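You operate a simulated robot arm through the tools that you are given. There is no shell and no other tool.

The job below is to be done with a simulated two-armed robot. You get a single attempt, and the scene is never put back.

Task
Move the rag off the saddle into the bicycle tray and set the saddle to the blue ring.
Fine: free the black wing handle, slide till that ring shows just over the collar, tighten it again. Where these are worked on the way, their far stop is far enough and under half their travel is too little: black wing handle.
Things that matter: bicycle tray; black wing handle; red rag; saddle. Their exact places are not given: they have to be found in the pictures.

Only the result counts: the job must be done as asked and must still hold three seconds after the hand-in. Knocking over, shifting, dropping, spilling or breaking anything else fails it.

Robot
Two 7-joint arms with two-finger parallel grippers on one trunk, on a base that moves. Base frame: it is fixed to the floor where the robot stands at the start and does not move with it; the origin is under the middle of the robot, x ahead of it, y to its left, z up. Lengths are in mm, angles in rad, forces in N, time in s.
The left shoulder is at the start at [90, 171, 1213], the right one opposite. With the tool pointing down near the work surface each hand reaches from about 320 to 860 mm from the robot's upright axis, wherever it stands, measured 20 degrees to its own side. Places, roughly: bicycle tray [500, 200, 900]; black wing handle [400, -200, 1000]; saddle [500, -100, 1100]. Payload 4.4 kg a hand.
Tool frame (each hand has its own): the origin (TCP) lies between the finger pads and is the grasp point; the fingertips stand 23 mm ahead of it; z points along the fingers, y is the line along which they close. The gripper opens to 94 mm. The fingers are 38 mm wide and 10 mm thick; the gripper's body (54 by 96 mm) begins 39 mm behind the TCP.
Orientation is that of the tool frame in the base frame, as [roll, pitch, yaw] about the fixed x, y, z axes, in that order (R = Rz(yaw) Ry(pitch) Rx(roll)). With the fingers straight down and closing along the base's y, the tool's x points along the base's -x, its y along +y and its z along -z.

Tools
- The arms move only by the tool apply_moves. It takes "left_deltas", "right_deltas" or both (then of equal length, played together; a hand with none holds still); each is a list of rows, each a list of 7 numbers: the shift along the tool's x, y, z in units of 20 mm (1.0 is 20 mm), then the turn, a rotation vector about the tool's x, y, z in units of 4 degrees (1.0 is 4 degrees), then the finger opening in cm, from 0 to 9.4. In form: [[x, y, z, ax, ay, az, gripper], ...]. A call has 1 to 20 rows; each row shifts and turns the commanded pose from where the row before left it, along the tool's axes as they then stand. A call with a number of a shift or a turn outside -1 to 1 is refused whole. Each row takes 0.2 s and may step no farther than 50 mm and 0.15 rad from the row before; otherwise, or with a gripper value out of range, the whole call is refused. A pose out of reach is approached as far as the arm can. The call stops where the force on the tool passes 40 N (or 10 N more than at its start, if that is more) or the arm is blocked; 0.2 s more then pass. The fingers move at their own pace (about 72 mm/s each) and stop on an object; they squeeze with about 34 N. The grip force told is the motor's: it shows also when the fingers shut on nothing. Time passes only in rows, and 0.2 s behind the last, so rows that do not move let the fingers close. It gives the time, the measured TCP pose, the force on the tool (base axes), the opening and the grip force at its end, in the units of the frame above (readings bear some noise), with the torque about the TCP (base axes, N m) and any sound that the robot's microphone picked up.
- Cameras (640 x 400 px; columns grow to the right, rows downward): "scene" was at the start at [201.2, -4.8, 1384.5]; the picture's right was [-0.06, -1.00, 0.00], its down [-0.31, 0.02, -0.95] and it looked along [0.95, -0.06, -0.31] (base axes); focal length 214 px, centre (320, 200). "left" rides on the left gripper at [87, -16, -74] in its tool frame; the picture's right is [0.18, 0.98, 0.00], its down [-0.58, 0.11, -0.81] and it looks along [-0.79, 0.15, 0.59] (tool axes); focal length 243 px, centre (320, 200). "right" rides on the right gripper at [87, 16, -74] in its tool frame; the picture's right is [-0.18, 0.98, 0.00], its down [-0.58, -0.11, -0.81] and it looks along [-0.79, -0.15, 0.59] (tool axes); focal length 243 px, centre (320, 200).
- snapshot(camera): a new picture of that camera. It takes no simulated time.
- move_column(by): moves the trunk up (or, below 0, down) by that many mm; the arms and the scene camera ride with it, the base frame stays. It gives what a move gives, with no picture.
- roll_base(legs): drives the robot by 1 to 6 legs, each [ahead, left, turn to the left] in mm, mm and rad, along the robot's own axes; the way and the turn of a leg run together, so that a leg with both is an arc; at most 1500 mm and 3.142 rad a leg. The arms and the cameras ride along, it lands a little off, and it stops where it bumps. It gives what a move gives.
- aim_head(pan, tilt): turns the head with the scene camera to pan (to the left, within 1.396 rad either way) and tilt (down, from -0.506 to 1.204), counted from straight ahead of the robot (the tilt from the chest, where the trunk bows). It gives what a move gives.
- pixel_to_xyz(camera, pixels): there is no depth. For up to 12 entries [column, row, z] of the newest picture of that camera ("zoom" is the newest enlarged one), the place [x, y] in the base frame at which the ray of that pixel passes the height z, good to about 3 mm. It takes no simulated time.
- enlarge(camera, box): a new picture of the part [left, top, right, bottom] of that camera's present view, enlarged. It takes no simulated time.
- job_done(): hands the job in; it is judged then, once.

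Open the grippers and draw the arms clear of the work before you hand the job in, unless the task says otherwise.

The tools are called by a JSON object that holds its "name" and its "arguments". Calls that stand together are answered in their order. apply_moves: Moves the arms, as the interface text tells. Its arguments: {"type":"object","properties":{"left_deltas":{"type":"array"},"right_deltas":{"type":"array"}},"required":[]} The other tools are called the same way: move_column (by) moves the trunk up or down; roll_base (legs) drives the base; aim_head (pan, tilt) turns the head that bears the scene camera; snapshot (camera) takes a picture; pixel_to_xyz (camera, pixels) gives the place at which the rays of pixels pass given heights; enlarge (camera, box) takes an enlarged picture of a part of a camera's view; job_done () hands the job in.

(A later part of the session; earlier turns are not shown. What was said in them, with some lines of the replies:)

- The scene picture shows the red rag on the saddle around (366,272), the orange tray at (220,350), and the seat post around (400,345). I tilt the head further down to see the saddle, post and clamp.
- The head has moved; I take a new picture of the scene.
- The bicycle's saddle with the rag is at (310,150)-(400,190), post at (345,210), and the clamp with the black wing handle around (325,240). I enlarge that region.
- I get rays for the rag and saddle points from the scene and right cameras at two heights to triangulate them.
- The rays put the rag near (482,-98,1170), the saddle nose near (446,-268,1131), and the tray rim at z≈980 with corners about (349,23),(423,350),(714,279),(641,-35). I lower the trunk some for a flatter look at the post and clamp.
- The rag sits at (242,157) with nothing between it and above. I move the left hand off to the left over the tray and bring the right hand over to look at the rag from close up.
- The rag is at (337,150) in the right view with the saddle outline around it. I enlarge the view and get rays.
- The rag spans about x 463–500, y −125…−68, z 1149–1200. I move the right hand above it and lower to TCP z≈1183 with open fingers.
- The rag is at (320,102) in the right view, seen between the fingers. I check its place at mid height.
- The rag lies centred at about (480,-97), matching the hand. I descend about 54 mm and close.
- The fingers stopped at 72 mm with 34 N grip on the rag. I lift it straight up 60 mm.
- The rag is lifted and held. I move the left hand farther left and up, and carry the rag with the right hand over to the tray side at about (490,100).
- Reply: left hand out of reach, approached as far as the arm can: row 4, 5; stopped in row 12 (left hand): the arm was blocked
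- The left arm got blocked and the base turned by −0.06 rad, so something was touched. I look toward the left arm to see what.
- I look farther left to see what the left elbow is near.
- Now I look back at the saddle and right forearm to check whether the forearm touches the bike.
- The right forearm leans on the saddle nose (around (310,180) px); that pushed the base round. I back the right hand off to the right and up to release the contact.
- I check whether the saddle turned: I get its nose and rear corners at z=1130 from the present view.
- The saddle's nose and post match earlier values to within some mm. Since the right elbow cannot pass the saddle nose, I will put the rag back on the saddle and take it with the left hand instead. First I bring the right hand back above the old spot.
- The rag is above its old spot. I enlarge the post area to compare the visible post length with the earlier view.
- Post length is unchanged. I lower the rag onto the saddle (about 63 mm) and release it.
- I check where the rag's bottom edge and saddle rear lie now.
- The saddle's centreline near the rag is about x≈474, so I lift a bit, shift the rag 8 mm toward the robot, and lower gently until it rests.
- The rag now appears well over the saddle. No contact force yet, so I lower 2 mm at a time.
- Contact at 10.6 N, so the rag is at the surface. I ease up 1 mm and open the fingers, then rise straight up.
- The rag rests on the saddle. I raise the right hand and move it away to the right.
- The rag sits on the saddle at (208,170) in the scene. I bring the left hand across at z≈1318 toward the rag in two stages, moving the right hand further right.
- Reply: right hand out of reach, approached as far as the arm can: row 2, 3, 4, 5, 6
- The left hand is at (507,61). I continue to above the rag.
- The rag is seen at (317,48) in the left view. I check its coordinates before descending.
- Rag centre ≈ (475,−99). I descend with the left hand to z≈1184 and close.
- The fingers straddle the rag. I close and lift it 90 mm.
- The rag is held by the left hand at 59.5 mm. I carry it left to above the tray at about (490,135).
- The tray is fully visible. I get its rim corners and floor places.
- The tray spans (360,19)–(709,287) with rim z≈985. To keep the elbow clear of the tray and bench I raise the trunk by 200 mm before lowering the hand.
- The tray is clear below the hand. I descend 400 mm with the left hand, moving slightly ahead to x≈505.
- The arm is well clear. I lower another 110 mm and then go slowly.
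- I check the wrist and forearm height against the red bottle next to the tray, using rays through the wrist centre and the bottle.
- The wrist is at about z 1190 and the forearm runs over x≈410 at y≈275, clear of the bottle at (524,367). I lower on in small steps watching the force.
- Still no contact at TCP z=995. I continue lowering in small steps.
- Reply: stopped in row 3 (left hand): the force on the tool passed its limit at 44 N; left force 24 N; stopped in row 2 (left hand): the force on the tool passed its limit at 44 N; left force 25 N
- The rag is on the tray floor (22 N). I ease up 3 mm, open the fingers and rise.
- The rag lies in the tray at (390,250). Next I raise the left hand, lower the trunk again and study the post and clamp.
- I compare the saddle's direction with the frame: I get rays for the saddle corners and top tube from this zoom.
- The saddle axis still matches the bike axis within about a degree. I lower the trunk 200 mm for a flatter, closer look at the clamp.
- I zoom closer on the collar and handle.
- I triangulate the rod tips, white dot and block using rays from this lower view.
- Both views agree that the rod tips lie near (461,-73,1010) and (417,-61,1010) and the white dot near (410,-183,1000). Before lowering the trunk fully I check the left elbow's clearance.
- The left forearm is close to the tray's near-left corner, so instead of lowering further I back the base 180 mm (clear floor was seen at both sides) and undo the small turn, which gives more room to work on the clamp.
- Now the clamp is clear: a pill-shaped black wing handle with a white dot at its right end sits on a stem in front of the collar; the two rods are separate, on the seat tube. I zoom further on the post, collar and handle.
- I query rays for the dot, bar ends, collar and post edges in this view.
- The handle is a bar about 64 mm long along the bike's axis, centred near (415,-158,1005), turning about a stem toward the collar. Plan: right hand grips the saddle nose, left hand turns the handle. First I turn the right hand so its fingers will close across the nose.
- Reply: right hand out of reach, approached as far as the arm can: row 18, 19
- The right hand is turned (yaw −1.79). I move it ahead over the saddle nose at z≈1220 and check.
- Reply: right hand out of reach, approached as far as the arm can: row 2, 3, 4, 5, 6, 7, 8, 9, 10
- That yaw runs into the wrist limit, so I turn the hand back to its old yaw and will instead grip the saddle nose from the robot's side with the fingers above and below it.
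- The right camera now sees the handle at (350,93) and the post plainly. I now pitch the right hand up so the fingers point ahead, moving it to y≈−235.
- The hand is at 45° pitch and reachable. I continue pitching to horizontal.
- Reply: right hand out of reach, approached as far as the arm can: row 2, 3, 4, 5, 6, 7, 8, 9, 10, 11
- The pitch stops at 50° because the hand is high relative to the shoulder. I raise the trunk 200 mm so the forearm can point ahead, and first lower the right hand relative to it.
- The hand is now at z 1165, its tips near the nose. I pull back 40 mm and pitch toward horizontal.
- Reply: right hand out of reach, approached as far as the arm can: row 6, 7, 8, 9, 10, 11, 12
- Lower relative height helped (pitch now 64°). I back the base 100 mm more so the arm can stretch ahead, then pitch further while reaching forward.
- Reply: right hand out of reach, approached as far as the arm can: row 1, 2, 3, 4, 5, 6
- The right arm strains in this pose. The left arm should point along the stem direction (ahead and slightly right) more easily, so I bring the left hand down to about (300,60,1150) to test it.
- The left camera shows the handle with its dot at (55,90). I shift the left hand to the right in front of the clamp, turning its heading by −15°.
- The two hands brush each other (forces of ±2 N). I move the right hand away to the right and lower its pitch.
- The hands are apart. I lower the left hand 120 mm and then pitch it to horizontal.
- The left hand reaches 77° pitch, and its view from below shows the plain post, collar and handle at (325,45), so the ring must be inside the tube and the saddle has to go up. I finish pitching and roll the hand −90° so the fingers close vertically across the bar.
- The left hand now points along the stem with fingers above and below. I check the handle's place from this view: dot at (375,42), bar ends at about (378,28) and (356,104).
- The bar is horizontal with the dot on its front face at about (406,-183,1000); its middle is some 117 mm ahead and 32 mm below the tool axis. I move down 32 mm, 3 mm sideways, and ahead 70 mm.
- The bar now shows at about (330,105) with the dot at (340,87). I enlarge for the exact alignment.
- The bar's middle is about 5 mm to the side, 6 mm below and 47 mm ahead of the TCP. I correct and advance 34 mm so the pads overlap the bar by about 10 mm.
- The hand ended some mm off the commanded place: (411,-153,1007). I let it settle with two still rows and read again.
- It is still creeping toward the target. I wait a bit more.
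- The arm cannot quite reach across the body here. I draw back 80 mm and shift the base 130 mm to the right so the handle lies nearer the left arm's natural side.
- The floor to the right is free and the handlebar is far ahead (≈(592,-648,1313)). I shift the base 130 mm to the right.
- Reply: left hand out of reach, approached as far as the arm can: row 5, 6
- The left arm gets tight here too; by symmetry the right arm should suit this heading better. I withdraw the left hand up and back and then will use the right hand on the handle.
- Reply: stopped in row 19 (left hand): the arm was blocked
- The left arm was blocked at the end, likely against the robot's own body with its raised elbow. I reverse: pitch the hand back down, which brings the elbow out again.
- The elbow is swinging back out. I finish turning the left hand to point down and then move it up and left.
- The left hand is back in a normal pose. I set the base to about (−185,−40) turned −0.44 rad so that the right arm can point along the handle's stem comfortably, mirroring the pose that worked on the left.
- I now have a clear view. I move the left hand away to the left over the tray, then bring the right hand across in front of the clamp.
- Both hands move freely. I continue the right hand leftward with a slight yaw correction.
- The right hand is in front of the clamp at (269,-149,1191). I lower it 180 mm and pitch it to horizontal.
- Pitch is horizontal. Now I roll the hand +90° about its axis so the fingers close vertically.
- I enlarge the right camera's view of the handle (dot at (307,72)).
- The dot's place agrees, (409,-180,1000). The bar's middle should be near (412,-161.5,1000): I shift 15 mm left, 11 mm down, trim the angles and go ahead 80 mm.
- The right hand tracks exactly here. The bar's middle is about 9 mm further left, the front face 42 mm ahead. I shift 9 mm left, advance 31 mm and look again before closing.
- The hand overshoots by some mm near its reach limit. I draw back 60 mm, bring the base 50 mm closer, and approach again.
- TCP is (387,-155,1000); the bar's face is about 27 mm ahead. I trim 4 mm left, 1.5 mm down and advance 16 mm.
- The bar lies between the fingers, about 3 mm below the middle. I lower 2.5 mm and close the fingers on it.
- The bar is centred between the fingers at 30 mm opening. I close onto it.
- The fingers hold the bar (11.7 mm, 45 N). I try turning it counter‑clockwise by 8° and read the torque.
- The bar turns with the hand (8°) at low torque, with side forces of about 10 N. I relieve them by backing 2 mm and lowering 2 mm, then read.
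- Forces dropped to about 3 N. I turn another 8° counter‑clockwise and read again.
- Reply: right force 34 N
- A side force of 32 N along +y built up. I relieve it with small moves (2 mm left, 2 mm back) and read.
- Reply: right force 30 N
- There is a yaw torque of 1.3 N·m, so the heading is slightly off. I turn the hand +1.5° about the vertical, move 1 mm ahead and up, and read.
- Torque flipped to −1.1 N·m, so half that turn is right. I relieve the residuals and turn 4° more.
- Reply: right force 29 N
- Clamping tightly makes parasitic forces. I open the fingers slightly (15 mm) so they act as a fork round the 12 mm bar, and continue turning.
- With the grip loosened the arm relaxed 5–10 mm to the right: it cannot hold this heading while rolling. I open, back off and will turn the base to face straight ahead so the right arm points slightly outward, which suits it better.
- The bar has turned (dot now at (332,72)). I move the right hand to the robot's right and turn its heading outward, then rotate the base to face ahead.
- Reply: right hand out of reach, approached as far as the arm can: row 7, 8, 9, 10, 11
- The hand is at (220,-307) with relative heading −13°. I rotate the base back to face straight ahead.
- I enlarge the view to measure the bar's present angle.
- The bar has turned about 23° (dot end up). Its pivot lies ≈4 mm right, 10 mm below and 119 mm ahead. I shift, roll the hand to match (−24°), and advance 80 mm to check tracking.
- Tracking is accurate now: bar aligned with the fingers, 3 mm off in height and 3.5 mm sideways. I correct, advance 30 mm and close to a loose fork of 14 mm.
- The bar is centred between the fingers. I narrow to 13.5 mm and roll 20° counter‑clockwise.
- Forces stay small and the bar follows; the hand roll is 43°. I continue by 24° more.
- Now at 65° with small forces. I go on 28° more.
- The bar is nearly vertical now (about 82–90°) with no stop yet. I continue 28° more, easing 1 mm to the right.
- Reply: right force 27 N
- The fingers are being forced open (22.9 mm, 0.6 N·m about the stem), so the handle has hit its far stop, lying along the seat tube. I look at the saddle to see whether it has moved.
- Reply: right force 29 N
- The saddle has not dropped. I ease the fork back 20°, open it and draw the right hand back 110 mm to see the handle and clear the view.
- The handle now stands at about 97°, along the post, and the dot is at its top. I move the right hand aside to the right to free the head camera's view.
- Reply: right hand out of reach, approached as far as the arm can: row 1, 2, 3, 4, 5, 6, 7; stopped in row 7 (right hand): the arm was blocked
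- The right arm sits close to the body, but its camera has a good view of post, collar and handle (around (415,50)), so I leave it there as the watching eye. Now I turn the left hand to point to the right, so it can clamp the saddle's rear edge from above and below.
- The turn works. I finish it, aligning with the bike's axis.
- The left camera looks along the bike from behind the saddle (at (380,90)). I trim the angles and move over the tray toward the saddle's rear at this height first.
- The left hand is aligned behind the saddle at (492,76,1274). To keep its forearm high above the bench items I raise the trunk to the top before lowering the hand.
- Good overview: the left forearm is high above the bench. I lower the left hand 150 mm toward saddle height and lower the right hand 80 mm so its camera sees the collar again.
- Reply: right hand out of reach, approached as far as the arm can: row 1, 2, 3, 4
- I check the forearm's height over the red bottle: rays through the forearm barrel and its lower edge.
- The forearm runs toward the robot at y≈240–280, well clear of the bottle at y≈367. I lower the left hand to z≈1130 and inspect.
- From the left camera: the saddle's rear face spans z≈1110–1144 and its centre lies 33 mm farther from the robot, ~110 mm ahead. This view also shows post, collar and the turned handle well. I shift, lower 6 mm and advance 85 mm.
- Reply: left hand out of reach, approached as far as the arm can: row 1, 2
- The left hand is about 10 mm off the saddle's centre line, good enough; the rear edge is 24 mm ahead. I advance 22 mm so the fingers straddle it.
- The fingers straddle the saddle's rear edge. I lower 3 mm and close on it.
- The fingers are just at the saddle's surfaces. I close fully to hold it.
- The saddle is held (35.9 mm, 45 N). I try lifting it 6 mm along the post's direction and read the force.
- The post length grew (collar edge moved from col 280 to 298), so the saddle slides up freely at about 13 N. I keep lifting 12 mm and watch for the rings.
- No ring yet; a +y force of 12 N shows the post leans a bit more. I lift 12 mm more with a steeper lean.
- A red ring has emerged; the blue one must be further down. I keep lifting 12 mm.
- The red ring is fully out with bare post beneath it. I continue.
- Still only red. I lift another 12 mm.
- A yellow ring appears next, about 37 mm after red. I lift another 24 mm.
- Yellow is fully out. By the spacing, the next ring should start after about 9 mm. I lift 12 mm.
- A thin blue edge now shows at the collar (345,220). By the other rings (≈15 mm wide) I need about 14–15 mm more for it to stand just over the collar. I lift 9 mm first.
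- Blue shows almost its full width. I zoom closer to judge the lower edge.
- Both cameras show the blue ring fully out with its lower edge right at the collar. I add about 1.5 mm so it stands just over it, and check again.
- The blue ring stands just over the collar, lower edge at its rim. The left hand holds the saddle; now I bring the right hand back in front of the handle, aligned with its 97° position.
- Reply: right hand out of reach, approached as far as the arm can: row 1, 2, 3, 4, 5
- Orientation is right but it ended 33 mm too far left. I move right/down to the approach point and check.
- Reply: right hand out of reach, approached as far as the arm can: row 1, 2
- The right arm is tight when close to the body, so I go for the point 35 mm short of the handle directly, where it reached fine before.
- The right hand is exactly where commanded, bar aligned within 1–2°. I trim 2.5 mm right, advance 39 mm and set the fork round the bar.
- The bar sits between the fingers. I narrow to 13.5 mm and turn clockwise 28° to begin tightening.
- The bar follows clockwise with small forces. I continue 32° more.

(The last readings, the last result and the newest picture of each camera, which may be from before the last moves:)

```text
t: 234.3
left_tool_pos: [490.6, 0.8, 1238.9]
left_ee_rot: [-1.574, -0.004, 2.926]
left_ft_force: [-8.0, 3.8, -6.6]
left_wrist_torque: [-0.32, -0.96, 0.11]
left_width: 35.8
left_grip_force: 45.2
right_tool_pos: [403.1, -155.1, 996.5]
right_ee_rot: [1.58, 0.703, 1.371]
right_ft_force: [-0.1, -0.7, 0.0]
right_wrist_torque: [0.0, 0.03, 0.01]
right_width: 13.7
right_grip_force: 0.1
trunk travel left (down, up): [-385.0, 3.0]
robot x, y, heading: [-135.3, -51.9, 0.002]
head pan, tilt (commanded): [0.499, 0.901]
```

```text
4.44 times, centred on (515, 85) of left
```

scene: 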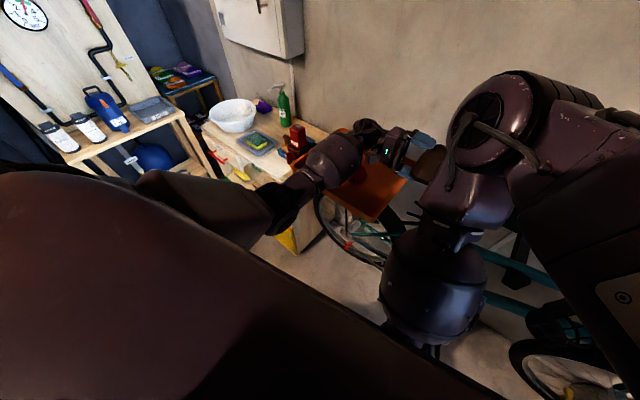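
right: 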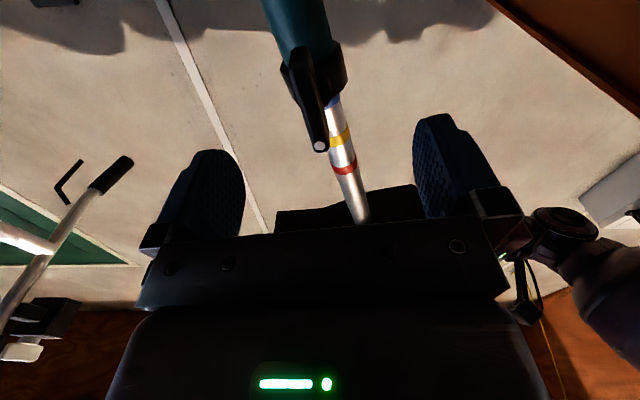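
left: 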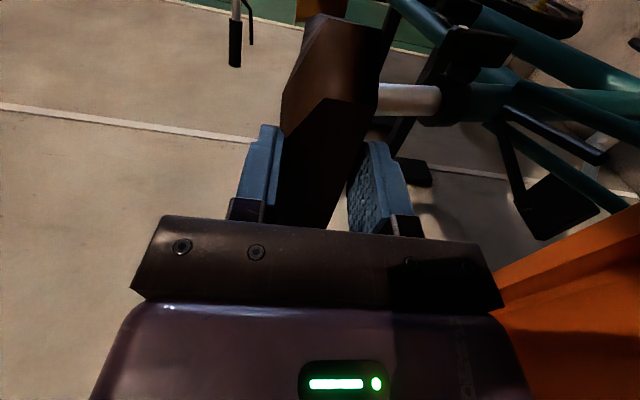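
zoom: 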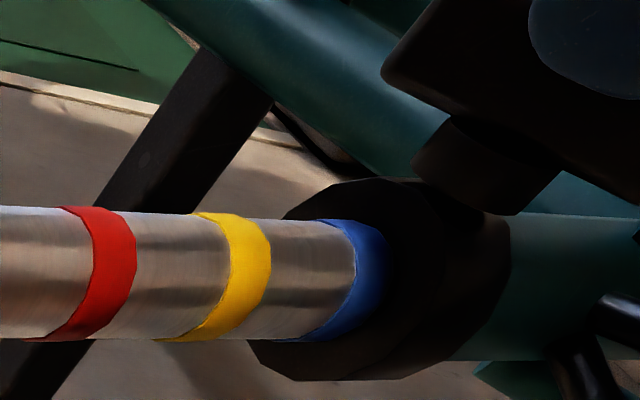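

The blue ring is seen fully, right at the collar's edge. I continue clockwise 32°.

{"name": "apply_moves", "arguments": {"right_deltas": [[0, 0, 0, 0, 0, 0.8, 1.35], [0, 0, 0, 0, 0, 0.8, 1.35], [0, 0, 0, 0, 0, 0.8, 1.35], [0, 0, 0, 0, 0, 0.8, 1.35], [0, 0, 0, 0, 0, 0.8, 1.35], [0, 0, 0, 0, 0, 0.8, 1.35], [0, 0, 0, 0, 0, 0.8, 1.35], [0, 0, 0, 0, 0, 0.8, 1.35], [0, 0, 0, 0, 0, 0.8, 1.35], [0, 0, 0, 0, 0, 0.8, 1.35], [0, 0, 0, 0, 0, 0, 1.35]]}}

{"name": "enlarge", "arguments": {"camera": "right", "box": [180, 40, 460, 240]}}

```text
t: 236.7
left_tool_pos: [490.4, 0.9, 1239.4]
left_ee_rot: [-1.575, -0.003, 2.923]
left_ft_force: [-6.1, 3.4, -5.0]
left_wrist_torque: [-0.27, -0.98, -0.14]
left_width: 35.6
left_grip_force: 44.6
right_tool_pos: [403.3, -154.6, 996.2]
right_ee_rot: [1.58, 0.144, 1.367]
right_ft_force: [0.2, 1.7, 3.6]
right_wrist_torque: [-0.01, -0.04, 0.08]
right_width: 14.6
right_grip_force: 1.3
trunk travel left (down, up): [-385.0, 3.0]
robot x, y, heading: [-138.2, -49.7, -0.001]
head pan, tilt (commanded): [0.499, 0.901]
```

```text
2.00 times, centred on (320, 140) of right
```

zoom: 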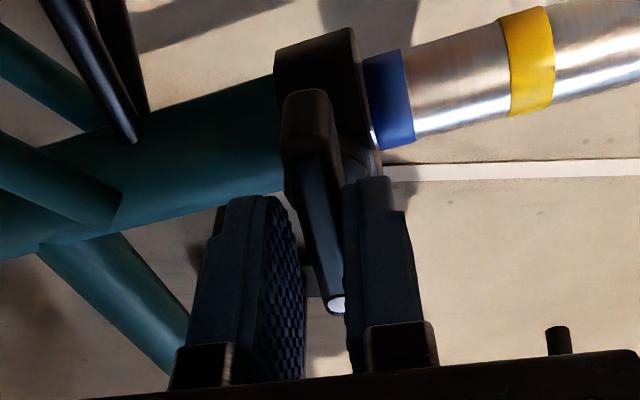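

A thin silver line now shows between blue ring and collar, so the ring stands just over it. I turn the last degrees clockwise until the stop is felt.

{"name": "apply_moves", "arguments": {"right_deltas": [[0, 0, 0, 0, 0, 0.7, 1.35], [0, 0, 0, 0, 0, 0.7, 1.35], [0, 0, 0, 0, 0, 0.7, 1.35], [0, 0, 0, 0, 0, 0.7, 1.35], [0, 0, 0, 0, 0, 0, 1.35]]}}

{"name": "enlarge", "arguments": {"camera": "right", "box": [180, 40, 460, 240]}}

```text
t: 237.9
left_tool_pos: [489.0, 0.7, 1239.7]
left_ee_rot: [-1.574, -0.003, 2.926]
left_ft_force: [-3.8, 1.9, -6.0]
left_wrist_torque: [-0.34, -0.96, -0.31]
left_width: 35.7
left_grip_force: 44.4
right_tool_pos: [403.9, -155.2, 996.4]
right_ee_rot: [1.578, -0.05, 1.365]
right_ft_force: [0.0, 2.5, 6.8]
right_wrist_torque: [-0.21, -0.15, 0.06]
right_width: 16.4
right_grip_force: 3.5
trunk travel left (down, up): [-385.0, 3.0]
robot x, y, heading: [-138.2, -50.8, -0.001]
head pan, tilt (commanded): [0.499, 0.901]
```

```text
2.00 times, centred on (320, 140) of right
```

zoom: 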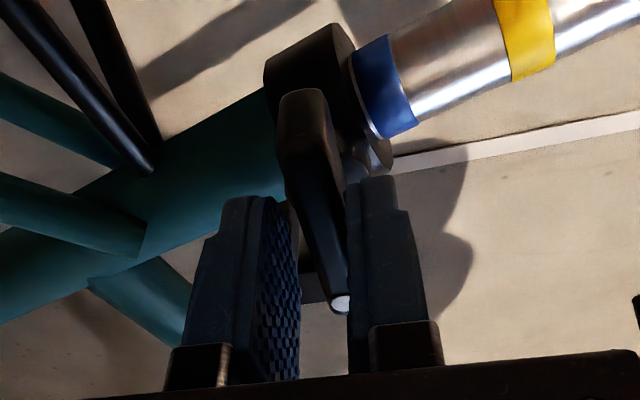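

Torque begins to rise (0.21 N·m). I turn 8° further to press it against the stop.

{"name": "apply_moves", "arguments": {"right_deltas": [[0, 0, 0, 0, 0, 0.7, 1.35], [0, 0, 0, 0, 0, 0.7, 1.35], [0, 0, 0, 0, 0, 0.7, 1.35], [0, 0, 0, 0, 0, 0, 1.35]]}}

{"name": "enlarge", "arguments": {"camera": "right", "box": [180, 40, 460, 240]}}

```text
t: 238.9
left_tool_pos: [490.0, 0.4, 1239.9]
left_ee_rot: [-1.576, -0.003, 2.927]
left_ft_force: [-0.7, -2.3, -5.2]
left_wrist_torque: [-0.16, -0.95, -0.31]
left_width: 35.9
left_grip_force: 44.9
right_tool_pos: [404.5, -155.6, 996.5]
right_ee_rot: [1.577, -0.197, 1.363]
right_ft_force: [1.5, 5.7, 16.5]
right_wrist_torque: [-0.45, -0.3, 0.18]
right_width: 20.2
right_grip_force: 7.5
trunk travel left (down, up): [-385.0, 3.0]
robot x, y, heading: [-137.4, -51.7, 0.0]
head pan, tilt (commanded): [0.499, 0.901]
```

```text
2.00 times, centred on (320, 140) of right
```

zoom: 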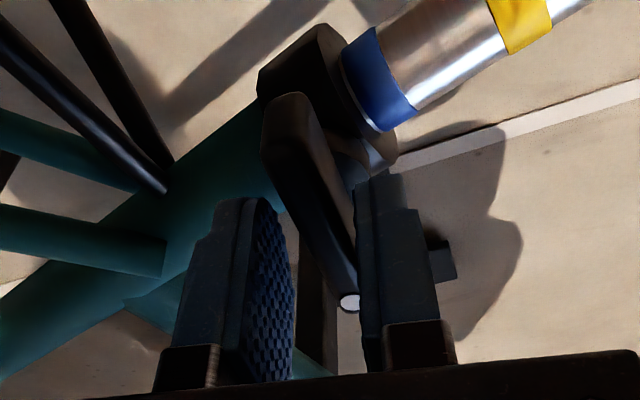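

The bar no longer follows (torque 0.45 N·m, hand 11° past): the handle is back at its tight stop. I ease back, open and withdraw the right hand.

{"name": "apply_moves", "arguments": {"right_deltas": [[0, 0, 0, 0, 0, -0.8, 1.6], [0, 0, 0, 0, 0, -0.8, 1.6], [0, 0, 0, 0, 0, -0.8, 2], [0, 0, 0, 0, 0, 0, 4], [0, 0, 0, 0, 0, 0, 7], [0, 0, 0, 0, 0, 0, 9.4], [0, 0, -0.5, 0, 0, 0, 9.4], [0, 0, -1, 0, 0, 0, 9.4], [0, 0, -1, 0, 0, 0, 9.4]]}}

{"name": "snapshot", "arguments": {"camera": "right"}}

{"name": "enlarge", "arguments": {"camera": "right", "box": [220, 20, 420, 160]}}

```text
t: 240.9
left_tool_pos: [490.4, 0.1, 1238.9]
left_ee_rot: [-1.573, -0.004, 2.924]
left_ft_force: [-5.8, 3.4, -6.5]
left_wrist_torque: [-0.52, -1.09, 0.31]
left_width: 35.8
left_grip_force: 44.8
right_tool_pos: [353.2, -144.9, 996.9]
right_ee_rot: [1.579, -0.028, 1.363]
right_ft_force: [0.6, -1.6, 0.1]
right_wrist_torque: [0.02, 0.0, -0.01]
right_width: 93.8
right_grip_force: 0.0
trunk travel left (down, up): [-385.0, 3.0]
robot x, y, heading: [-138.3, -52.7, 0.001]
head pan, tilt (commanded): [0.499, 0.901]
```

```text
taken
```

right: 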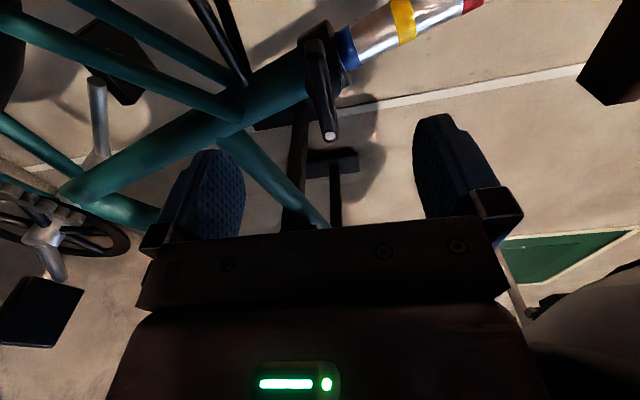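

```text
2.86 times, centred on (320, 90) of right
```

zoom: 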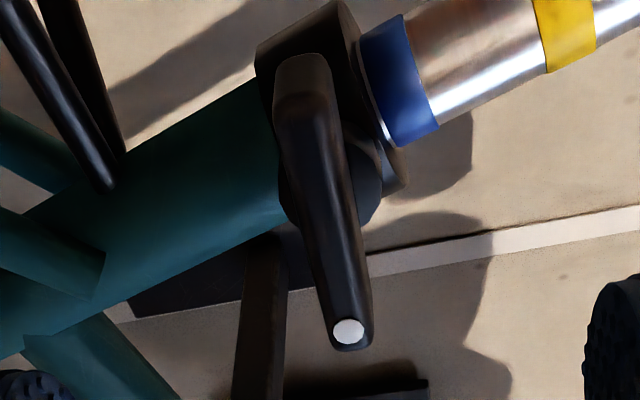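

The handle is horizontal again as at the start. I test the clamp by pressing the left hand down 1.5 mm: if it is locked the force must change sign.

{"name": "apply_moves", "arguments": {"left_deltas": [[0, 0.04, 0.01, 0, 0, 0, 0], [0, 0.04, 0.01, 0, 0, 0, 0], [0, 0, 0, 0, 0, 0, 0]]}}

{"name": "enlarge", "arguments": {"camera": "right", "box": [220, 20, 420, 160]}}

```text
t: 241.7
left_tool_pos: [490.6, 1.0, 1238.9]
left_ee_rot: [-1.572, -0.003, 2.925]
left_ft_force: [0.3, 3.6, 7.2]
left_wrist_torque: [-0.3, -0.53, -1.03]
left_width: 35.9
left_grip_force: 44.9
right_tool_pos: [354.6, -145.5, 995.7]
right_ee_rot: [1.58, -0.029, 1.364]
right_ft_force: [0.1, 0.6, 0.7]
right_wrist_torque: [0.03, -0.01, 0.03]
right_width: 94.0
right_grip_force: 0.1
trunk travel left (down, up): [-385.0, 3.0]
robot x, y, heading: [-140.5, -51.0, 0.005]
head pan, tilt (commanded): [0.499, 0.901]
```

```text
2.86 times, centred on (320, 90) of right
```

zoom: 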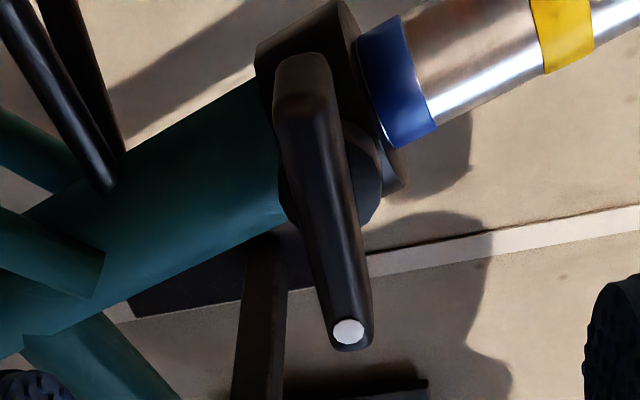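

The force went from −6.5 to +7 N with hardly any motion; to be sure, I pull up 3 mm: beyond 13 N means it is clamped.

{"name": "apply_moves", "arguments": {"left_deltas": [[0, -0.075, -0.02, 0, 0, 0, 0], [0, -0.075, -0.02, 0, 0, 0, 0], [0, 0, 0, 0, 0, 0, 0]]}}

{"name": "enlarge", "arguments": {"camera": "right", "box": [220, 20, 420, 160]}}

```text
t: 242.5
left_tool_pos: [489.9, -0.2, 1238.3]
left_ee_rot: [-1.578, -0.005, 2.926]
left_ft_force: [-6.2, 0.3, -10.4]
left_wrist_torque: [-0.72, -1.55, 1.03]
left_width: 36.2
left_grip_force: 45.2
right_tool_pos: [354.7, -146.5, 997.9]
right_ee_rot: [1.579, -0.029, 1.363]
right_ft_force: [0.4, -0.3, -0.8]
right_wrist_torque: [-0.02, 0.06, -0.01]
right_width: 94.0
right_grip_force: 0.0
trunk travel left (down, up): [-385.0, 3.0]
robot x, y, heading: [-134.8, -51.7, -0.0]
head pan, tilt (commanded): [0.499, 0.901]
```

```text
2.86 times, centred on (320, 90) of right
```

zoom: 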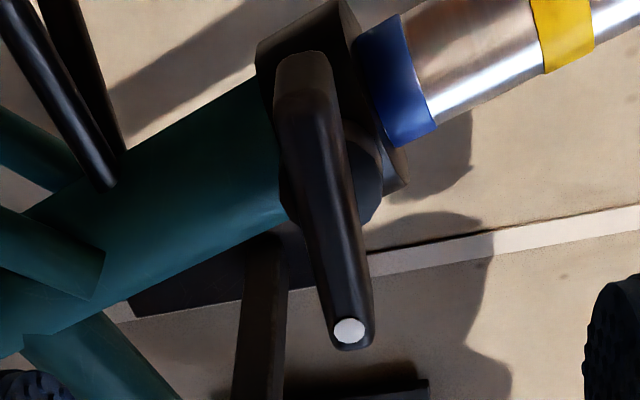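

The hand did not rise with the 3 mm command, unlike before when free. I pull 2 mm more to confirm the hold.

{"name": "apply_moves", "arguments": {"left_deltas": [[0, -0.1, -0.025, 0, 0, 0, 0], [0, 0, 0, 0, 0, 0, 0]]}}

{"name": "enlarge", "arguments": {"camera": "right", "box": [300, 0, 400, 80]}}

{"name": "enlarge", "arguments": {"camera": "left", "box": [480, 60, 550, 120]}}

```text
t: 243.1
left_tool_pos: [490.9, 0.9, 1239.2]
left_ee_rot: [-1.578, -0.007, 2.924]
left_ft_force: [-12.7, -3.1, -28.0]
left_wrist_torque: [-0.11, -1.07, 0.96]
left_width: 36.0
left_grip_force: 44.9
right_tool_pos: [353.9, -146.4, 996.7]
right_ee_rot: [1.58, -0.03, 1.364]
right_ft_force: [-0.3, 0.5, 0.1]
right_wrist_torque: [0.03, -0.02, 0.01]
right_width: 94.1
right_grip_force: 0.1
trunk travel left (down, up): [-385.0, 3.0]
robot x, y, heading: [-137.7, -52.6, 0.0]
head pan, tilt (commanded): [0.499, 0.901]
```

```text
5.00 times, centred on (350, 40) of right
```

zoom: 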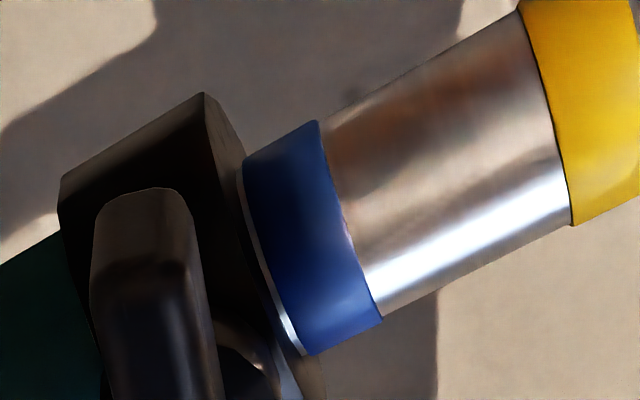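

```text
6.67 times, centred on (515, 90) of left
```

zoom: 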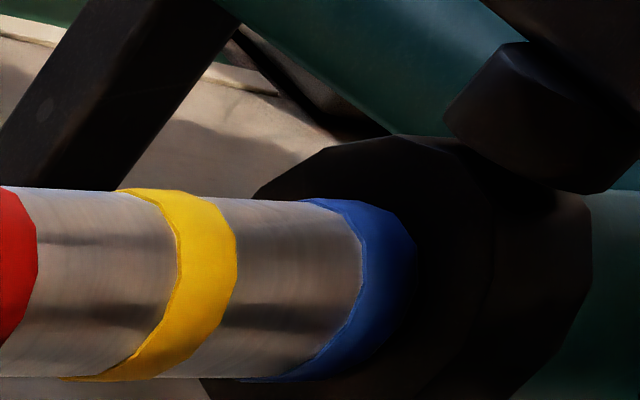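

Force reached −28 N with no motion: the clamp holds, and a thin silver line shows under the blue ring. I relax the left hand to near zero force and open its fingers.

{"name": "apply_moves", "arguments": {"left_deltas": [[0, 0.12, 0.03, 0, 0, 0, 0], [0, 0, 0, 0, 0, 0, 0]]}}

```text
t: 243.7
left_tool_pos: [489.6, -0.3, 1240.6]
left_ee_rot: [-1.574, -0.003, 2.924]
left_ft_force: [-9.7, 1.0, -16.8]
left_wrist_torque: [0.09, -0.8, -1.29]
left_width: 35.9
left_grip_force: 44.7
right_tool_pos: [354.0, -146.3, 996.2]
right_ee_rot: [1.58, -0.027, 1.364]
right_ft_force: [0.4, -1.1, -0.4]
right_wrist_torque: [0.0, -0.03, -0.03]
right_width: 94.3
right_grip_force: 0.0
trunk travel left (down, up): [-385.0, 3.0]
robot x, y, heading: [-137.8, -53.5, 0.004]
head pan, tilt (commanded): [0.499, 0.901]
```

I lower another 2 mm to unload, then open.

{"name": "apply_moves", "arguments": {"left_deltas": [[0, 0.08, 0.01, 0, 0, 0, 0], [0, 0, 0, 0, 0, 0, 0]]}}

{"name": "apply_moves", "arguments": {"left_deltas": [[0, 0, 0, 0, 0, 0, 4.2], [0, 0, 0, 0, 0, 0, 5.5], [0, 0, 0, 0, 0, 0, 7], [0, 0, 0, 0, 0, 0, 9.0], [0, 0, 0, 0, 0, 0, 9.4]]}}

{"name": "enlarge", "arguments": {"camera": "right", "box": [300, 0, 400, 80]}}

{"name": "snapshot", "arguments": {"camera": "left"}}

```text
t: 244.3
left_tool_pos: [489.7, 1.3, 1239.8]
left_ee_rot: [-1.574, -0.003, 2.926]
left_ft_force: [-2.9, 3.1, 0.3]
left_wrist_torque: [-0.05, -0.31, -1.43]
left_width: 35.7
left_grip_force: 44.7
right_tool_pos: [354.2, -146.5, 996.9]
right_ee_rot: [1.58, -0.028, 1.363]
right_ft_force: [-0.5, 0.0, 0.4]
right_wrist_torque: [-0.02, -0.01, -0.04]
right_width: 93.9
right_grip_force: 0.1
trunk travel left (down, up): [-385.0, 3.0]
robot x, y, heading: [-137.6, -53.0, 0.002]
head pan, tilt (commanded): [0.499, 0.901]
```

```text
t: 245.5
left_tool_pos: [490.7, 0.3, 1237.7]
left_ee_rot: [-1.575, -0.003, 2.926]
left_ft_force: [-0.3, 1.0, 0.3]
left_wrist_torque: [-0.03, 0.02, 0.04]
left_width: 94.0
left_grip_force: 0.1
right_tool_pos: [353.7, -146.1, 996.9]
right_ee_rot: [1.58, -0.028, 1.364]
right_ft_force: [-0.4, 1.6, 0.4]
right_wrist_torque: [-0.04, -0.05, -0.04]
right_width: 94.1
right_grip_force: 0.0
trunk travel left (down, up): [-385.0, 3.0]
robot x, y, heading: [-140.4, -49.8, 0.002]
head pan, tilt (commanded): [0.499, 0.901]
```

```text
5.00 times, centred on (350, 40) of right
```

zoom: 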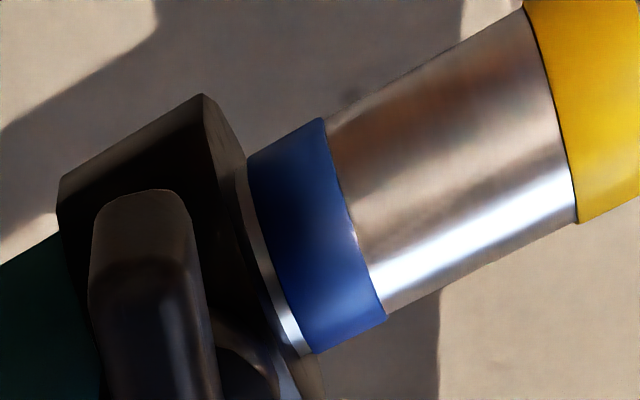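

```text
taken
```

left: 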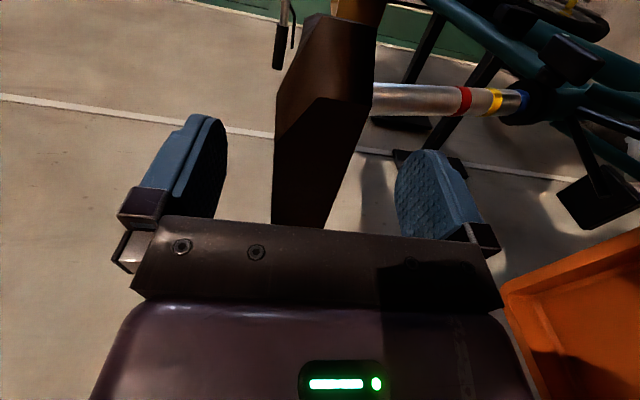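

The saddle stays put after release, blue ring just above the collar with a thin silver line. I withdraw the left hand backward and up, and pull the right hand back.

{"name": "apply_moves", "arguments": {"left_deltas": [[0, 0, -0.6, 0, 0, 0, 9.4], [0, 0, -1, 0, 0, 0, 9.4], [0, 0, -1, 0, 0, 0, 9.4], [0, 0, -1, 0, 0, 0, 9.4], [0, 0, -1, 0, 0, 0, 9.4], [0, -1, 0, 0, 0, 0, 9.4], [0, -1, 0, 0, 0, 0, 9.4], [0, -1, 0, 0, 0, 0, 9.4], [0, -1, 0, 0, 0, 0, 9.4], [0, -1, 0, 0, 0, 0, 9.4]]}}

{"name": "snapshot", "arguments": {"camera": "left"}}

{"name": "snapshot", "arguments": {"camera": "scene"}}

```text
t: 247.7
left_tool_pos: [510.5, 90.1, 1338.9]
left_ee_rot: [-1.575, -0.002, 2.925]
left_ft_force: [-0.2, 0.4, 0.1]
left_wrist_torque: [0.0, -0.01, -0.01]
left_width: 93.9
left_grip_force: 0.1
right_tool_pos: [354.3, -145.9, 996.5]
right_ee_rot: [1.58, -0.029, 1.363]
right_ft_force: [-0.2, 0.0, 1.4]
right_wrist_torque: [-0.03, -0.01, -0.02]
right_width: 93.8
right_grip_force: 0.1
trunk travel left (down, up): [-385.0, 3.0]
robot x, y, heading: [-135.5, -50.7, 0.0]
head pan, tilt (commanded): [0.499, 0.901]
```

```text
taken
```

left: 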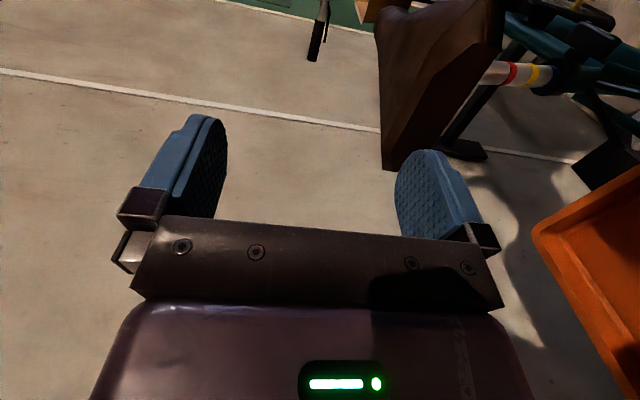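

```text
taken
```

scene: 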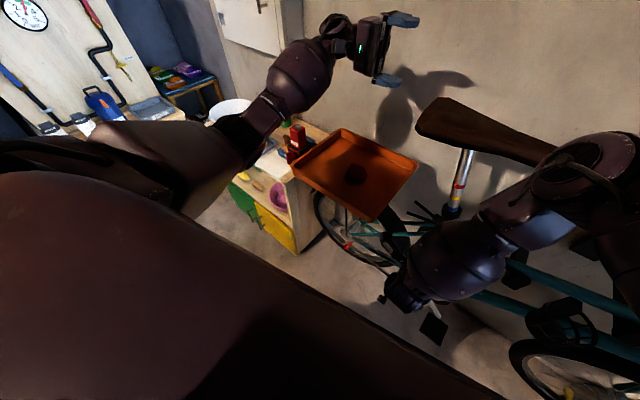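

Everything looks in place: saddle raised, rag in the tray, bench items standing. I drive the base back 140 mm to draw both arms clear of the bike.

{"name": "roll_base", "arguments": {"legs": [[-140, 0, 0]]}}

{"name": "aim_head", "arguments": {"pan": 0.1, "tilt": 0.75}}

{"name": "snapshot", "arguments": {"camera": "scene"}}

{"name": "snapshot", "arguments": {"camera": "right"}}

```text
t: 249.1
left_tool_pos: [370.0, 88.6, 1339.7]
left_ee_rot: [-1.573, -0.002, 2.926]
left_ft_force: [-0.8, 0.2, 0.6]
left_wrist_torque: [0.01, 0.0, 0.06]
left_width: 93.9
left_grip_force: 0.0
right_tool_pos: [213.8, -146.3, 996.3]
right_ee_rot: [1.579, -0.03, 1.362]
right_ft_force: [0.0, -1.1, -0.7]
right_wrist_torque: [0.0, 0.0, 0.02]
right_width: 94.1
right_grip_force: 0.0
trunk travel left (down, up): [-385.0, 3.0]
robot x, y, heading: [-277.6, -51.2, 0.001]
head pan, tilt (commanded): [0.499, 0.901]
```

```text
t: 249.9
left_tool_pos: [372.0, 88.7, 1338.5]
left_ee_rot: [-1.575, -0.003, 2.927]
left_ft_force: [0.0, -0.1, 0.0]
left_wrist_torque: [-0.05, -0.02, 0.01]
left_width: 94.2
left_grip_force: 0.1
right_tool_pos: [215.5, -145.1, 997.5]
right_ee_rot: [1.58, -0.029, 1.362]
right_ft_force: [-0.6, -0.8, -0.1]
right_wrist_torque: [0.01, 0.0, -0.03]
right_width: 93.9
right_grip_force: 0.1
trunk travel left (down, up): [-385.0, 3.0]
robot x, y, heading: [-278.6, -50.4, 0.004]
head pan, tilt (commanded): [0.099, 0.75]
```

```text
taken
```

scene: 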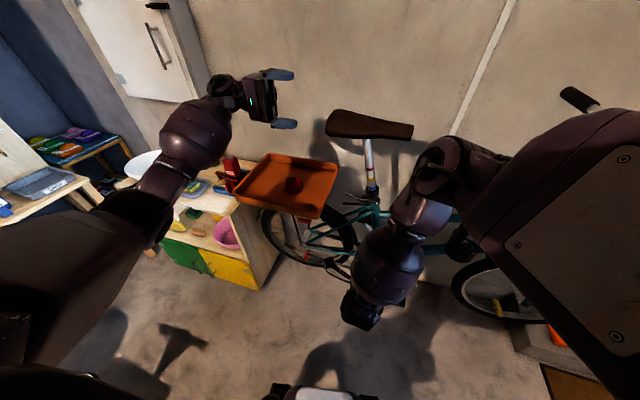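

```text
taken
```

right: 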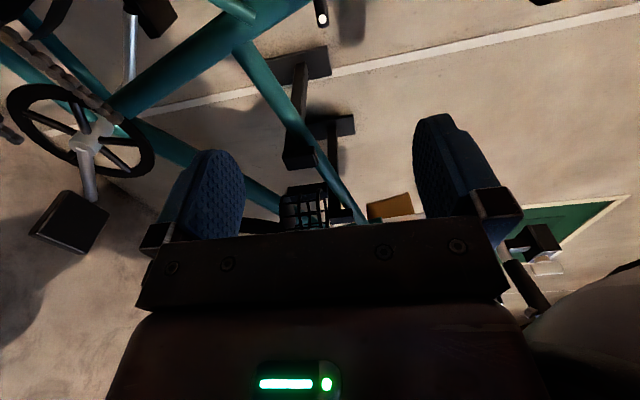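

Both arms are clear of the bike. I zoom on the post, the collar and the tray for a last check.

{"name": "enlarge", "arguments": {"camera": "scene", "box": [330, 120, 420, 230]}}

{"name": "enlarge", "arguments": {"camera": "scene", "box": [120, 120, 350, 290]}}

```text
3.64 times, centred on (375, 175) of scene
```

zoom: 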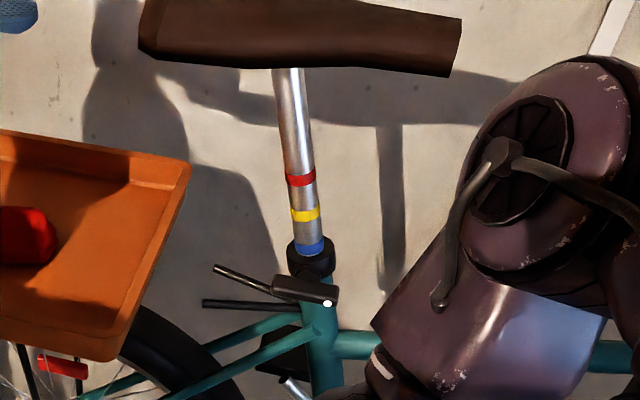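

```text
2.35 times, centred on (235, 205) of scene
```

zoom: 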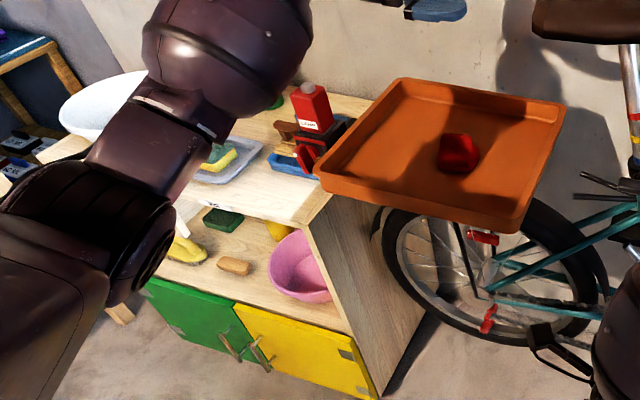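

The blue ring sits just above the collar, the handle is back at its horizontal tight position, and the rag lies in the tray. The grippers are open and the arms are clear, so I hand the job in.

{"name": "job_done", "arguments": {}}

```text
The job is handed in.
```

The job is handed in. The rag is in the bicycle tray and the saddle is set to the blue ring.

- **Rag:** it lies on the tray floor. My first try with the right hand failed because that arm leaned on the saddle nose. I put the rag back on the saddle and moved it with the left hand instead. The knock turned the robot's base slightly. The saddle still lined up with the bike to within about a degree afterwards.
- **Saddle:** it was raised until the blue ring stood just over the collar. A silver line of about 1–2 mm shows below the ring.
- **Wing handle:** it was turned about 97° to its far stop to free the post, then turned back until it stopped again in its starting position. With it tightened, I pulled up on the saddle with 28 N and it did not move; when free it slid at about 11 N. Pressing down with about 7 N just before that shifted it by under 1 mm. It was still in place after I let go.

Both grippers are open and both arms are clear of the bike. In the last pictures nothing else looked knocked over or moved.
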